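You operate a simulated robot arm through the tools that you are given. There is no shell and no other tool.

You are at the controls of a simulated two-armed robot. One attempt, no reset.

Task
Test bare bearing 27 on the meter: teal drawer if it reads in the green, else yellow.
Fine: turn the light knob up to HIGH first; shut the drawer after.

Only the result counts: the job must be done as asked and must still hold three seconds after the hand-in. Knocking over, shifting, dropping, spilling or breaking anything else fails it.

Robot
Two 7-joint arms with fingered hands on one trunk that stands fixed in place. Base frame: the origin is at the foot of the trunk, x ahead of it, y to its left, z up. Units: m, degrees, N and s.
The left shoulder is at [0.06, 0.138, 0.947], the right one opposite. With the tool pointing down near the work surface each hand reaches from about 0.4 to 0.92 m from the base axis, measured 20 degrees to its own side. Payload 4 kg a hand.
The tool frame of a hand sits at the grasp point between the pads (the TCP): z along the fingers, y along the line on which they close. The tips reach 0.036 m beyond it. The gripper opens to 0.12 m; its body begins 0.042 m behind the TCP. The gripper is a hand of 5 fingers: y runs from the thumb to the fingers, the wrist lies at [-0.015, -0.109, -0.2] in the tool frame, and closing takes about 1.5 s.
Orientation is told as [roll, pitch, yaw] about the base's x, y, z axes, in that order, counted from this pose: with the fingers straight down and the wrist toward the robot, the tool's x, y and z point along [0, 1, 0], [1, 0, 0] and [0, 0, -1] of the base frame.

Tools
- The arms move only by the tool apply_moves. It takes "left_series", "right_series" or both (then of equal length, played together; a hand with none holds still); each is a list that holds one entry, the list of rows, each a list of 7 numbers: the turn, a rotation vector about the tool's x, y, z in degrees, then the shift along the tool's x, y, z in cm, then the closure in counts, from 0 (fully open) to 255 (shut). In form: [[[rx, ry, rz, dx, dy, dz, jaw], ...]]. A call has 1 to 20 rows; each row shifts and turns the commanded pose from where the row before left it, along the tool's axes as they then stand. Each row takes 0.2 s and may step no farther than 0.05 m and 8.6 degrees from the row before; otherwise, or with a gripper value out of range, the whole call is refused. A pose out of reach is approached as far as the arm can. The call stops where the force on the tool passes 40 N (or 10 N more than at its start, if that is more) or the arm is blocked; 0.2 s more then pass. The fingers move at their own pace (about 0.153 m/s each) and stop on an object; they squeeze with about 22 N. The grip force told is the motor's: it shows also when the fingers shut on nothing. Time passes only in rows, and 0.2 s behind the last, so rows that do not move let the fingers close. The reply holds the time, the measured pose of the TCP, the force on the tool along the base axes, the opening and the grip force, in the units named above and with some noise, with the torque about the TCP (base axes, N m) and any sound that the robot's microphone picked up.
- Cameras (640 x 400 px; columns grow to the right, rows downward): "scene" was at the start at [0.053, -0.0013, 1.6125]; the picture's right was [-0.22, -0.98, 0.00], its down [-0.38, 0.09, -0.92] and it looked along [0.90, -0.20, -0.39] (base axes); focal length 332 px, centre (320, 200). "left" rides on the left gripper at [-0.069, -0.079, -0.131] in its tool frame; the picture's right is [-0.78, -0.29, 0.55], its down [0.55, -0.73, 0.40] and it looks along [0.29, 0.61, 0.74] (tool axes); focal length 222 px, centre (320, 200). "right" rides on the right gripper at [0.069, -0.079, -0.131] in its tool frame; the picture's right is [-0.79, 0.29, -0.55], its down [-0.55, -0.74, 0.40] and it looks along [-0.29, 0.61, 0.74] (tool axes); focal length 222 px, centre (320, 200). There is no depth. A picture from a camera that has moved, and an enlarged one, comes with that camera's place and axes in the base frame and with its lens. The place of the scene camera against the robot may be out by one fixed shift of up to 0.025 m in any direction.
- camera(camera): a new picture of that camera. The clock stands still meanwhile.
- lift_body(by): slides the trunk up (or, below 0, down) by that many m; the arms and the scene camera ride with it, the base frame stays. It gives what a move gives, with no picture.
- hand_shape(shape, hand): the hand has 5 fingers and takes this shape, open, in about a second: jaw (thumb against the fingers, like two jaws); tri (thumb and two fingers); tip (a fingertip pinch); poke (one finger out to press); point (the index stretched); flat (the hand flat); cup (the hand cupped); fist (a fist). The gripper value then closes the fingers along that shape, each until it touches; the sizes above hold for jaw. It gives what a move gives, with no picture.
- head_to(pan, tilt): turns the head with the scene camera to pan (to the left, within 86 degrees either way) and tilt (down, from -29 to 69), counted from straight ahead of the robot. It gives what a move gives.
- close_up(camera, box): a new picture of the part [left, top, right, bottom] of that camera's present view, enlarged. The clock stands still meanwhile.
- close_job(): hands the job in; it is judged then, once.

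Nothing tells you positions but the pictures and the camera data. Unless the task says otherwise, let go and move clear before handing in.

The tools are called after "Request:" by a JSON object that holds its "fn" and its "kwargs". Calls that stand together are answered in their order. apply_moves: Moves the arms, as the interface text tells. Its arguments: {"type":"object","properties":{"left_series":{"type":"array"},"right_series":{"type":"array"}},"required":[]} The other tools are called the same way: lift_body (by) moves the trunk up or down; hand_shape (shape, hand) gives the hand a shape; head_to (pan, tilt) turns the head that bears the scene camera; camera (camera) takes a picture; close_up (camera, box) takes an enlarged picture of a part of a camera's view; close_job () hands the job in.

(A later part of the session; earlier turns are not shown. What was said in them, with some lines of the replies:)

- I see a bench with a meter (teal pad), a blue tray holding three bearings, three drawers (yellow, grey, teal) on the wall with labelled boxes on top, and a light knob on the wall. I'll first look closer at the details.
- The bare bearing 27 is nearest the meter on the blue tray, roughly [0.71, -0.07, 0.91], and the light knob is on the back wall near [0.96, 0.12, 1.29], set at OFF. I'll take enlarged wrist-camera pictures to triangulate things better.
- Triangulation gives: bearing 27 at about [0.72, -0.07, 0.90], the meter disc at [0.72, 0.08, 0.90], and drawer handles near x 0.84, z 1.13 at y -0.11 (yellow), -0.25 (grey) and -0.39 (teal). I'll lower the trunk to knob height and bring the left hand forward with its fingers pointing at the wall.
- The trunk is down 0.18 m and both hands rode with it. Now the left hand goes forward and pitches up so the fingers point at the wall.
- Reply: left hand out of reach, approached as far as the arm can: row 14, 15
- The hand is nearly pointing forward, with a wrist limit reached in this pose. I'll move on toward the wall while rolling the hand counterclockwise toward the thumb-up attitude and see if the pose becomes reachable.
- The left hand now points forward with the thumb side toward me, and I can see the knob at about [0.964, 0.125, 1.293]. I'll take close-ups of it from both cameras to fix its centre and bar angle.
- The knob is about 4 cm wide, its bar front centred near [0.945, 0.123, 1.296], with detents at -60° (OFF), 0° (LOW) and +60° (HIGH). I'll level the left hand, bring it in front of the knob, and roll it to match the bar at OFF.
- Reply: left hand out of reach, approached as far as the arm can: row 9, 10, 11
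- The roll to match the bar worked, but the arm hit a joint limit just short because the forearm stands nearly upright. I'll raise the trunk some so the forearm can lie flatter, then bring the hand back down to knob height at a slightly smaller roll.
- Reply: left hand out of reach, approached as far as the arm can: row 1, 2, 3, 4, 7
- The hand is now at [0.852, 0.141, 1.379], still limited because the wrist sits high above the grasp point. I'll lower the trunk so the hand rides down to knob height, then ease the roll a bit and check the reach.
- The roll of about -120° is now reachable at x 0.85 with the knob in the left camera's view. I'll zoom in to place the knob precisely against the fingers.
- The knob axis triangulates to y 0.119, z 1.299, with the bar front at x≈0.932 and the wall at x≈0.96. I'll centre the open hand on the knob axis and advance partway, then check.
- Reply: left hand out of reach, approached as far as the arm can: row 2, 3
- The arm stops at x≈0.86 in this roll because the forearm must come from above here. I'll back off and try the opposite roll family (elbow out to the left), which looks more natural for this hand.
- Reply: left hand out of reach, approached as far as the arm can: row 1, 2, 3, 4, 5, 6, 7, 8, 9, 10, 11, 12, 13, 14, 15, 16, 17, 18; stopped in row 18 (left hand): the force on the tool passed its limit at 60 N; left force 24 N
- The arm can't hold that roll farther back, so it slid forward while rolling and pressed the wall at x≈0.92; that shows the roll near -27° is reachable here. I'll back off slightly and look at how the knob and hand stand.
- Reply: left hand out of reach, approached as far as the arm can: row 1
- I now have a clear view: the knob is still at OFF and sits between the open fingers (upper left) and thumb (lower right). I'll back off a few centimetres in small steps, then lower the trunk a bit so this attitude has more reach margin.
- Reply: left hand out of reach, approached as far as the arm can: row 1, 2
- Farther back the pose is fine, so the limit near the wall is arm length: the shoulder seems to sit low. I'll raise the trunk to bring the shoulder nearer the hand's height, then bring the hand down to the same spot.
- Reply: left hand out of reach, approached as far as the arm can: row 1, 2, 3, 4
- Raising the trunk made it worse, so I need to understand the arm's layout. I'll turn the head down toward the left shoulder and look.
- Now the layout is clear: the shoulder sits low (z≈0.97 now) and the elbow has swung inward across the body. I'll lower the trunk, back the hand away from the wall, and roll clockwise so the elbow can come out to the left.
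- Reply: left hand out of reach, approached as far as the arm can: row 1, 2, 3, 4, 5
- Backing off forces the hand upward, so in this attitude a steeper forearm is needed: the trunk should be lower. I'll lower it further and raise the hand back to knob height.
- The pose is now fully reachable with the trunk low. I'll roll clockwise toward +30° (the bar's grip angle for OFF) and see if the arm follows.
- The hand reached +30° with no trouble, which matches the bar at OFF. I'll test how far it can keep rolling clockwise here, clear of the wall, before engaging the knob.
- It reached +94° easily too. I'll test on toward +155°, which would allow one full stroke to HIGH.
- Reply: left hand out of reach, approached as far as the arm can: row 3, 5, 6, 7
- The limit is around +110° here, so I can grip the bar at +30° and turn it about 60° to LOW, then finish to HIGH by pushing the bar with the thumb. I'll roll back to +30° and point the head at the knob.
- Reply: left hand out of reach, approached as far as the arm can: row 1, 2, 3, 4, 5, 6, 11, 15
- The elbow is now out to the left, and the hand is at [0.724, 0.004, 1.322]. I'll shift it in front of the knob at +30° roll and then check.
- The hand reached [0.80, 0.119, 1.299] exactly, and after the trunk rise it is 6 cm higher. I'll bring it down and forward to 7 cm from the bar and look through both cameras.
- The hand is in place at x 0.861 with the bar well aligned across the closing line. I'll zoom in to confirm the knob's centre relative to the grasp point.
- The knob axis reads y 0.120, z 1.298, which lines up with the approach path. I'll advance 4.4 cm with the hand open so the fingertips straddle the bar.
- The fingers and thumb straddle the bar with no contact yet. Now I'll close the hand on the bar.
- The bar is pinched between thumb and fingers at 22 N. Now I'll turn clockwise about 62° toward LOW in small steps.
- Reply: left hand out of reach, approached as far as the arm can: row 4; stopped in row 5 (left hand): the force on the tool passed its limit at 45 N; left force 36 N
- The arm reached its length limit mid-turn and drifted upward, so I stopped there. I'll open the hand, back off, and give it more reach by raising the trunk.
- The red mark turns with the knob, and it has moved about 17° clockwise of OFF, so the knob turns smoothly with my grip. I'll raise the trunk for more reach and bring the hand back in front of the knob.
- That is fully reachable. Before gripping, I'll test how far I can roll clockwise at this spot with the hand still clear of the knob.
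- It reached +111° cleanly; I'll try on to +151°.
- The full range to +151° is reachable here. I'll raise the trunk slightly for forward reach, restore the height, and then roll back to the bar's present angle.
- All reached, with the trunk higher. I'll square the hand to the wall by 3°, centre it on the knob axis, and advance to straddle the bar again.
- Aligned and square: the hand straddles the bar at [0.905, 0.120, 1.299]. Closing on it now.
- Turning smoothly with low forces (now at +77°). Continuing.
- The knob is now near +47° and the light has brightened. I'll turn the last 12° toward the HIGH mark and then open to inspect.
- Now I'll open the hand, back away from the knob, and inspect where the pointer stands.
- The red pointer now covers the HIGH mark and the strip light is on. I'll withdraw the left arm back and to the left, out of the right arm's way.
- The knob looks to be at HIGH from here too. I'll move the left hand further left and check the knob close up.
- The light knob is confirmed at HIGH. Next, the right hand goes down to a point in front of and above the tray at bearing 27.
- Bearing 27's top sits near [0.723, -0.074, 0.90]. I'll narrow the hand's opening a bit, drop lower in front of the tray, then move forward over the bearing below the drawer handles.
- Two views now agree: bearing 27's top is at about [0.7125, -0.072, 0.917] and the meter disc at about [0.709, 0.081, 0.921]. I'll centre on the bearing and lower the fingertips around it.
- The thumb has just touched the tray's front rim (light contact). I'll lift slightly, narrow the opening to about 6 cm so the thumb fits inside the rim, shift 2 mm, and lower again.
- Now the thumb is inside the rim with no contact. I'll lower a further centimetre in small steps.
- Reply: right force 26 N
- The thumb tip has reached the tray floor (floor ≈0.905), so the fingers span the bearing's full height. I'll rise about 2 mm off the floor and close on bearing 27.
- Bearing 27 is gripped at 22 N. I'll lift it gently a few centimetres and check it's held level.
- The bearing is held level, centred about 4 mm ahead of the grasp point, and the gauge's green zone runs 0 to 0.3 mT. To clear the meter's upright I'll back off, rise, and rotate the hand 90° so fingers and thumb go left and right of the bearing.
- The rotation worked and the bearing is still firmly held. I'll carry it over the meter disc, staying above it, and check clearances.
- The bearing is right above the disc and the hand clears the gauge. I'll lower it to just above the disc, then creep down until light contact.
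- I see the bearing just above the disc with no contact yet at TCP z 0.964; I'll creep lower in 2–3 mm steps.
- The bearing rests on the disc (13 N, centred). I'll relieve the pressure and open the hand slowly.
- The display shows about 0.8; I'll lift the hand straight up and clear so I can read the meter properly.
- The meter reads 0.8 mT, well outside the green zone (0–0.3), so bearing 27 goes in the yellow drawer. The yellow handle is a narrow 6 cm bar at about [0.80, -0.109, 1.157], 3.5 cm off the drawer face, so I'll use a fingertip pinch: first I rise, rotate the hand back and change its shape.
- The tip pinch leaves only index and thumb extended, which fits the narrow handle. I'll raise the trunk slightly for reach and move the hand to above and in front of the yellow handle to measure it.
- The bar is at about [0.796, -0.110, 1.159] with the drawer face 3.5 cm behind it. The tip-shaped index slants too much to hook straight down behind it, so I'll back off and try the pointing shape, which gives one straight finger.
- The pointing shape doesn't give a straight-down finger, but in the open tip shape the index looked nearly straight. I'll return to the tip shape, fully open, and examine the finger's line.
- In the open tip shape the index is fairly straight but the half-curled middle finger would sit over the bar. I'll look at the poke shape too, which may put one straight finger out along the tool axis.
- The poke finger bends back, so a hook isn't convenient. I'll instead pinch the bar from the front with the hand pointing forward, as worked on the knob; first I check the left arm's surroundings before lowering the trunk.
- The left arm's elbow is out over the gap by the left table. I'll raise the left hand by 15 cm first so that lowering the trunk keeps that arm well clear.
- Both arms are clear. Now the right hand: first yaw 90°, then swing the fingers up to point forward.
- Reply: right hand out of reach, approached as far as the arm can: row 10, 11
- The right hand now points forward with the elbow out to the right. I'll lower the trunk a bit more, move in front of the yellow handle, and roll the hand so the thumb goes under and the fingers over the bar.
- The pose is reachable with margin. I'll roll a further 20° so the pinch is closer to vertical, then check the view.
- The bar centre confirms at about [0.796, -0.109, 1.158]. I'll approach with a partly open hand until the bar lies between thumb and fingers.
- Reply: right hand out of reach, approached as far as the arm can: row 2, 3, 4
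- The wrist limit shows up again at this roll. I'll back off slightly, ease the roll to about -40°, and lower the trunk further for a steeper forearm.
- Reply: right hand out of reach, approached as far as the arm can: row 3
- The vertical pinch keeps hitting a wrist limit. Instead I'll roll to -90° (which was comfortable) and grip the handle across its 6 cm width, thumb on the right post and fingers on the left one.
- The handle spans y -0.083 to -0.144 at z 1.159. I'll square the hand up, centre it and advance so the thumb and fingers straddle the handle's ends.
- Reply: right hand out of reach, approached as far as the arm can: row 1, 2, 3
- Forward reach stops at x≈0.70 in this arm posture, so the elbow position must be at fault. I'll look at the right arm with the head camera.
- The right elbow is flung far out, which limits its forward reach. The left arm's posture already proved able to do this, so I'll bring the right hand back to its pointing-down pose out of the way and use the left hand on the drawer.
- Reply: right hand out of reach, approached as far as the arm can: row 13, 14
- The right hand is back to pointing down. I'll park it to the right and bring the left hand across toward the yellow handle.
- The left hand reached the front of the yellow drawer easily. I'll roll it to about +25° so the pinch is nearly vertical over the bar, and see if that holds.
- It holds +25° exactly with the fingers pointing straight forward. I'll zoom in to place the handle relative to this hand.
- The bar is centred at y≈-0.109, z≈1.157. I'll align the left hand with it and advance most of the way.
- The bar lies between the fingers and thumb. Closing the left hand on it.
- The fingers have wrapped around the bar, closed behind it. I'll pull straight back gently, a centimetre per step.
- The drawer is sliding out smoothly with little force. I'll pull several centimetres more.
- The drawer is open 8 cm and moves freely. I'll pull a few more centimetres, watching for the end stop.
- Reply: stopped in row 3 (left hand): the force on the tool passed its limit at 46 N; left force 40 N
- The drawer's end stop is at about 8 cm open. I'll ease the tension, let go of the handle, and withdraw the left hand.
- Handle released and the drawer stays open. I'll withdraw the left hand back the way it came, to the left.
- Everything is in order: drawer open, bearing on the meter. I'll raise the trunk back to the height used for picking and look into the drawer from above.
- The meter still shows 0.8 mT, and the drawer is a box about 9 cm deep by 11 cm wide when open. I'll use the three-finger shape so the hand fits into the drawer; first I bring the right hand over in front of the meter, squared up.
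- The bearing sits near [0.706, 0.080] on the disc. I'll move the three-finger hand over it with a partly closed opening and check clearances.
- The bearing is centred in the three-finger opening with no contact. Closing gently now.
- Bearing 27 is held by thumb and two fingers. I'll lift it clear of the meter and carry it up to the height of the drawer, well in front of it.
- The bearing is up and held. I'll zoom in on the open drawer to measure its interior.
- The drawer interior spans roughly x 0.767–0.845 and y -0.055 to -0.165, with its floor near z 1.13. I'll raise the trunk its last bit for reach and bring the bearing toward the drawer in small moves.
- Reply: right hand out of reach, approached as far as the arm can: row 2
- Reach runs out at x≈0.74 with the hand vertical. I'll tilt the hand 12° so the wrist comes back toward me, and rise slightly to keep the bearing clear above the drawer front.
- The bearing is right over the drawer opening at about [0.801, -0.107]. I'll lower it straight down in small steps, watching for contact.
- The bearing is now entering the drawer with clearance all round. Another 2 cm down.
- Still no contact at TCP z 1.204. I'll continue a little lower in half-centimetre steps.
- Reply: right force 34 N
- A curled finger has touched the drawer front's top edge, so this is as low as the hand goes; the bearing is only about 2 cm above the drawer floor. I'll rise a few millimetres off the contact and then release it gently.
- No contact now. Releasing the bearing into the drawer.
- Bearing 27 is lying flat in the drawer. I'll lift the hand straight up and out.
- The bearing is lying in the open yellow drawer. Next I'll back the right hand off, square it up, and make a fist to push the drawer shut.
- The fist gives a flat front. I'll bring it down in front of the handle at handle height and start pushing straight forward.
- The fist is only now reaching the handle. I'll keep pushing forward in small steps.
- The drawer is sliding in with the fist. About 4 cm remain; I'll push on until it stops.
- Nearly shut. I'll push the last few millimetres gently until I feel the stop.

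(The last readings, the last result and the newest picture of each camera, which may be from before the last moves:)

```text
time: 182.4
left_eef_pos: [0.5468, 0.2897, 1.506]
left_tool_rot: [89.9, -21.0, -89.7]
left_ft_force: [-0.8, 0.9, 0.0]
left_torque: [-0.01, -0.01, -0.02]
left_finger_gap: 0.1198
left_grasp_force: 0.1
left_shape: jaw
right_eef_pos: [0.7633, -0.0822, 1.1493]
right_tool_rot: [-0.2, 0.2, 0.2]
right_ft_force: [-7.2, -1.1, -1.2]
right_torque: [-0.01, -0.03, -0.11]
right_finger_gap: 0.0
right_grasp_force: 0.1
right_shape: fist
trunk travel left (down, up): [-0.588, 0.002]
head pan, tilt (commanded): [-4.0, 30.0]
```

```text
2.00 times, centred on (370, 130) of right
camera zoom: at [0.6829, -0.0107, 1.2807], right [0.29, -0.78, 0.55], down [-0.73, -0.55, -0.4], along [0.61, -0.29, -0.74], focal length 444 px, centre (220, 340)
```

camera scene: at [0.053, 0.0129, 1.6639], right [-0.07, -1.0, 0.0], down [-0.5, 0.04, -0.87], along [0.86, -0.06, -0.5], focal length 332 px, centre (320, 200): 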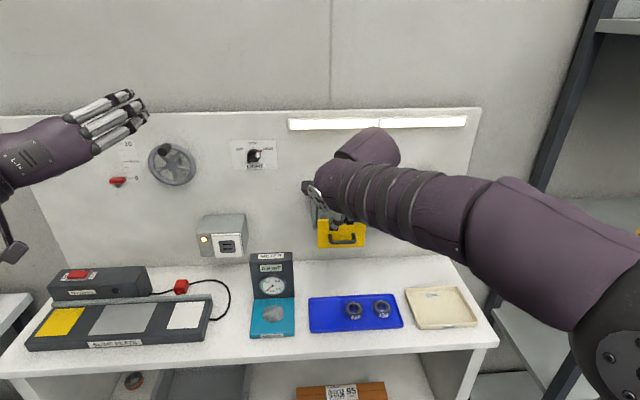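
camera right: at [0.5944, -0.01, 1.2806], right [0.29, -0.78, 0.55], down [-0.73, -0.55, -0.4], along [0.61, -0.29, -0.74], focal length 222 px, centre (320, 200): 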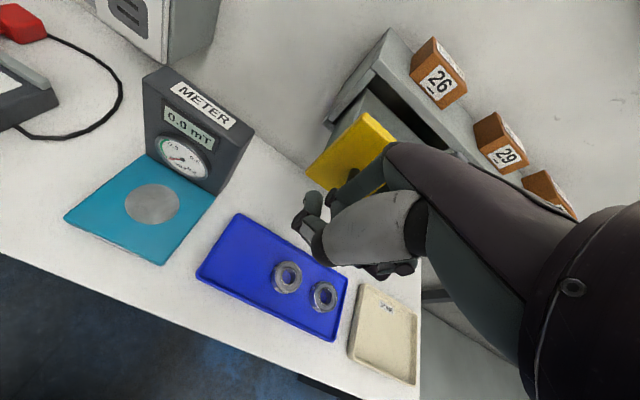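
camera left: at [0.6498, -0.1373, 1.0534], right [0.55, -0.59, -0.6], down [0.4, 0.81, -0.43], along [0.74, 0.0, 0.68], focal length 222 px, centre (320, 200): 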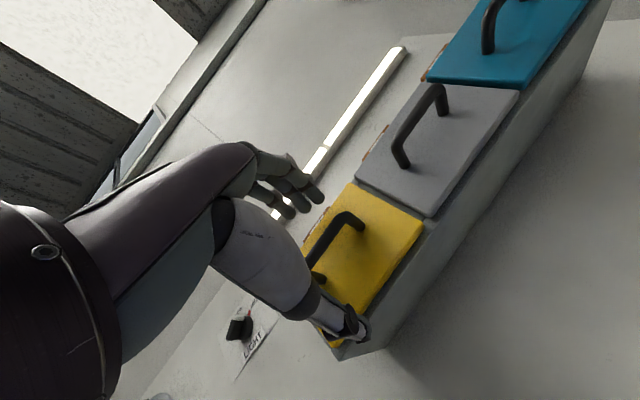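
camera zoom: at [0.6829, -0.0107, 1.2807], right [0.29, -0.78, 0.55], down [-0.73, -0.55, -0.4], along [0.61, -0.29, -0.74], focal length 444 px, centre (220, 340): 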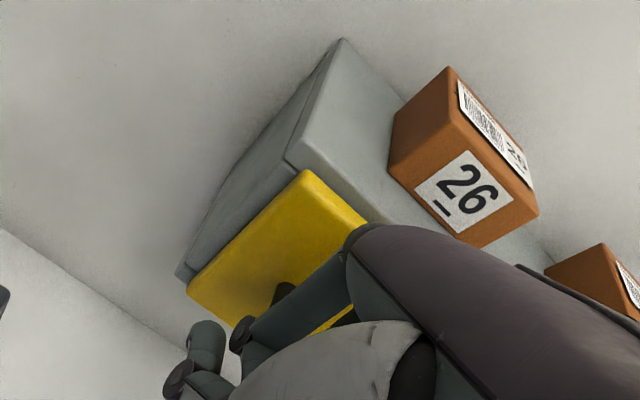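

Now there is resistance (7 N): the drawer has met its stop. One more small push to seat it, then I back away.

Request:
{"fn": "apply_moves", "kwargs": {"right_series": [[[0, 0, 0, 0, 0.3, 0, 0], [0, 0, 0, 0, 0.2, 0, 0], [0, 0, 0, 0, 0, 0, 0]]]}}

Request:
{"fn": "apply_moves", "kwargs": {"right_series": [[[0, 0, 0, 0, -2.0, 0, 0], [0, 0, 0, 0, -3.0, 0, 0], [0, 0, 0, 0, -3.5, 0, 0], [0, 0, 0, -1.0, -3.5, -1.0, 0], [0, 0, 0, -2.5, -3.5, -1.5, 0], [0, 0, 0, -3.0, -3.0, -1.5, 0], [0, 0, 0, -3.5, -2.0, -1.5, 0], [0, 0, 0, -4.0, -1.0, -1.5, 0], [0, 0, 0, -4.0, -1.0, -1.5, 0]]]}}

Request:
{"fn": "camera", "kwargs": {"camera": "scene"}}

Request:
{"fn": "close_up", "kwargs": {"camera": "scene", "box": [290, 140, 470, 260]}}

```text
time: 183.2
left_eef_pos: [0.5478, 0.2893, 1.5057]
left_tool_rot: [89.9, -21.0, -89.8]
left_ft_force: [-0.2, -0.3, 0.6]
left_torque: [0.0, 0.03, 0.01]
left_finger_gap: 0.12
left_grasp_force: 0.0
left_shape: jaw
right_eef_pos: [0.7666, -0.0809, 1.152]
right_tool_rot: [-0.2, 0.0, 0.2]
right_ft_force: [-11.4, -0.6, -0.1]
right_torque: [0.01, -0.14, -0.1]
right_finger_gap: 0.0
right_grasp_force: 0.1
right_shape: fist
trunk travel left (down, up): [-0.588, 0.002]
head pan, tilt (commanded): [-4.0, 30.0]
```

```text
time: 185.2
left_eef_pos: [0.5468, 0.2877, 1.5058]
left_tool_rot: [89.9, -21.1, -89.7]
left_ft_force: [1.0, 0.0, 0.7]
left_torque: [-0.03, 0.03, 0.01]
left_finger_gap: 0.1198
left_grasp_force: 0.0
left_shape: jaw
right_eef_pos: [0.5398, -0.2659, 1.2366]
right_tool_rot: [-0.3, -0.1, 0.2]
right_ft_force: [-0.4, -0.2, -0.1]
right_torque: [0.01, -0.03, 0.01]
right_finger_gap: 0.0001
right_grasp_force: 0.0
right_shape: fist
trunk travel left (down, up): [-0.588, 0.002]
head pan, tilt (commanded): [-4.0, 30.0]
```

```text
taken
camera scene: at [0.052, 0.0116, 1.6639], right [-0.07, -1.0, 0.0], down [-0.5, 0.04, -0.87], along [0.86, -0.06, -0.5], focal length 332 px, centre (320, 200)
```

scene: 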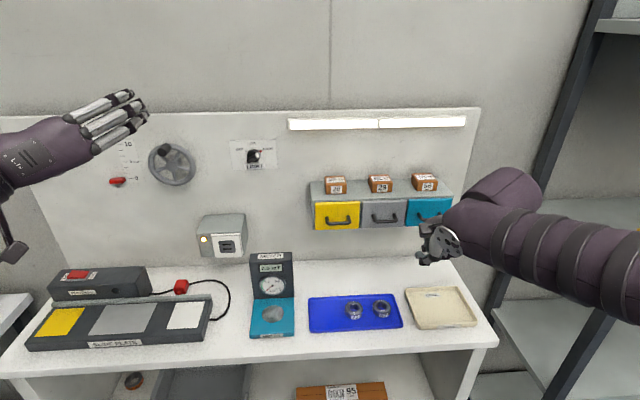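

```text
3.33 times, centred on (380, 200) of scene
camera zoom: at [0.052, 0.0116, 1.6639], right [-0.07, -1.0, 0.0], down [-0.5, 0.04, -0.87], along [0.86, -0.06, -0.5], focal length 1106 px, centre (120, 200)
```

zoom: 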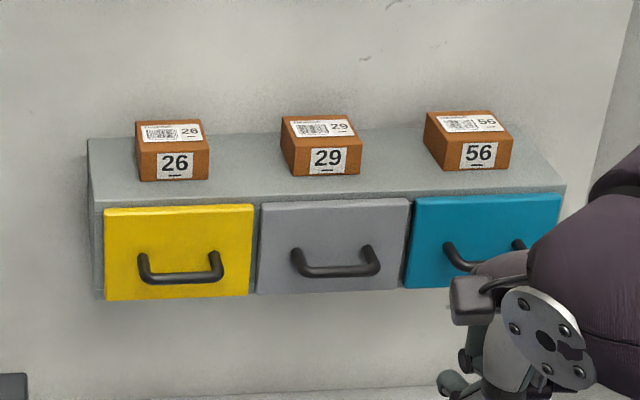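

The yellow drawer is shut and the boxes are undisturbed. A final check of the knob, the tray and the meter before handing in.

Request:
{"fn": "close_up", "kwargs": {"camera": "scene", "box": [220, 130, 290, 180]}}

Request:
{"fn": "close_up", "kwargs": {"camera": "scene", "box": [240, 240, 490, 350]}}

Request:
{"fn": "close_up", "kwargs": {"camera": "scene", "box": [300, 170, 380, 235]}}

```text
8.00 times, centred on (255, 155) of scene
camera zoom: at [0.052, 0.0116, 1.6639], right [-0.07, -1.0, 0.0], down [-0.5, 0.04, -0.87], along [0.86, -0.06, -0.5], focal length 2653 px, centre (840, 560)
```

zoom: 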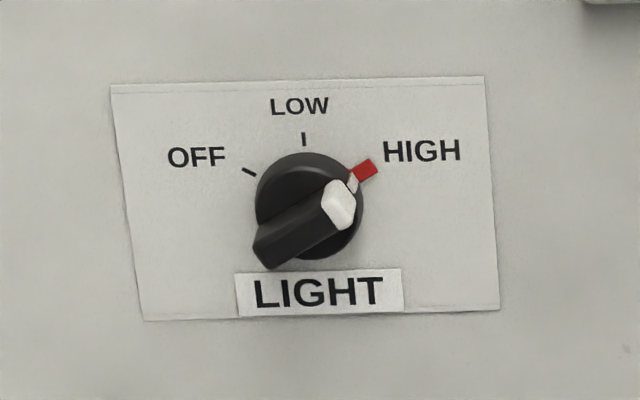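

```text
2.56 times, centred on (365, 295) of scene
camera zoom: at [0.052, 0.0116, 1.6639], right [-0.07, -1.0, 0.0], down [-0.5, 0.04, -0.87], along [0.86, -0.06, -0.5], focal length 849 px, centre (205, -43)
```

zoom: 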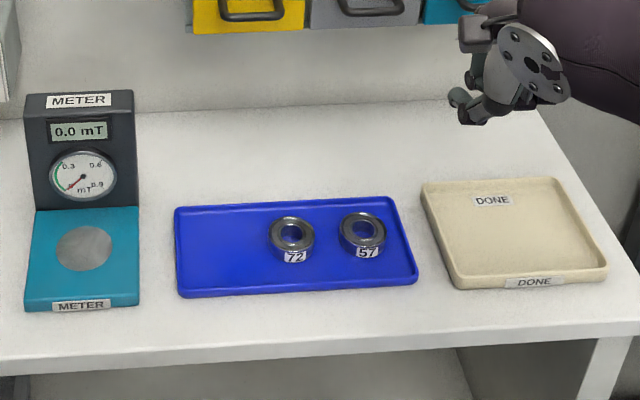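

```text
6.15 times, centred on (340, 202) of scene
camera zoom: at [0.052, 0.0116, 1.6639], right [-0.07, -1.0, 0.0], down [-0.5, 0.04, -0.87], along [0.86, -0.06, -0.5], focal length 2041 px, centre (197, 185)
```

zoom: 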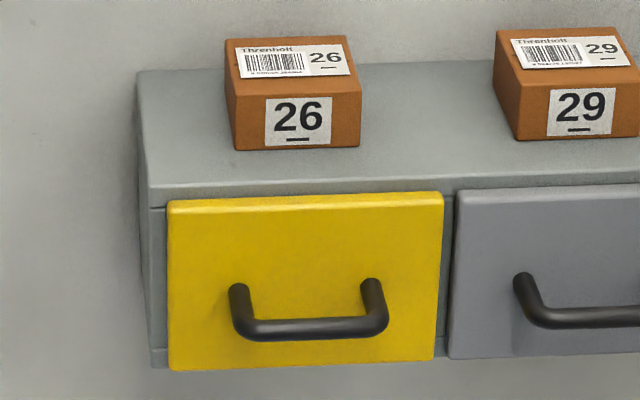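

The knob points to HIGH, the meter is empty and back to 0.0 mT, and bearings 72 and 57 are in their tray. Bearing 27 is shut in the yellow drawer and both hands are clear, so I'm handing in the job.

Request:
{"fn": "close_job", "kwargs": {}}

```text
The job is handed in.
```

The job is done and handed in. Bearing 27 read 0.8 mT on the meter, outside the green band of 0 to 0.3 mT, so it went in the yellow drawer.

- **Light:** the knob was turned up to HIGH before the test, and the strip light came on.
- **Drawer:** I opened it, lowered the bearing in and let go a couple of centimetres above the floor. It landed flat. I then pushed the drawer in until it met its stop.
- **Surroundings:** bearings 72 and 57 are in their tray, boxes 26, 29 and 56 are in place, and the meter is empty and back to 0.0 mT.

Two things touched briefly along the way. The left hand pressed the wall by the knob at about 60 N, and a finger rested on the drawer front's top edge at about 32 N. I saw no damage or movement from either. Both hands were open or clear of everything at hand-in.
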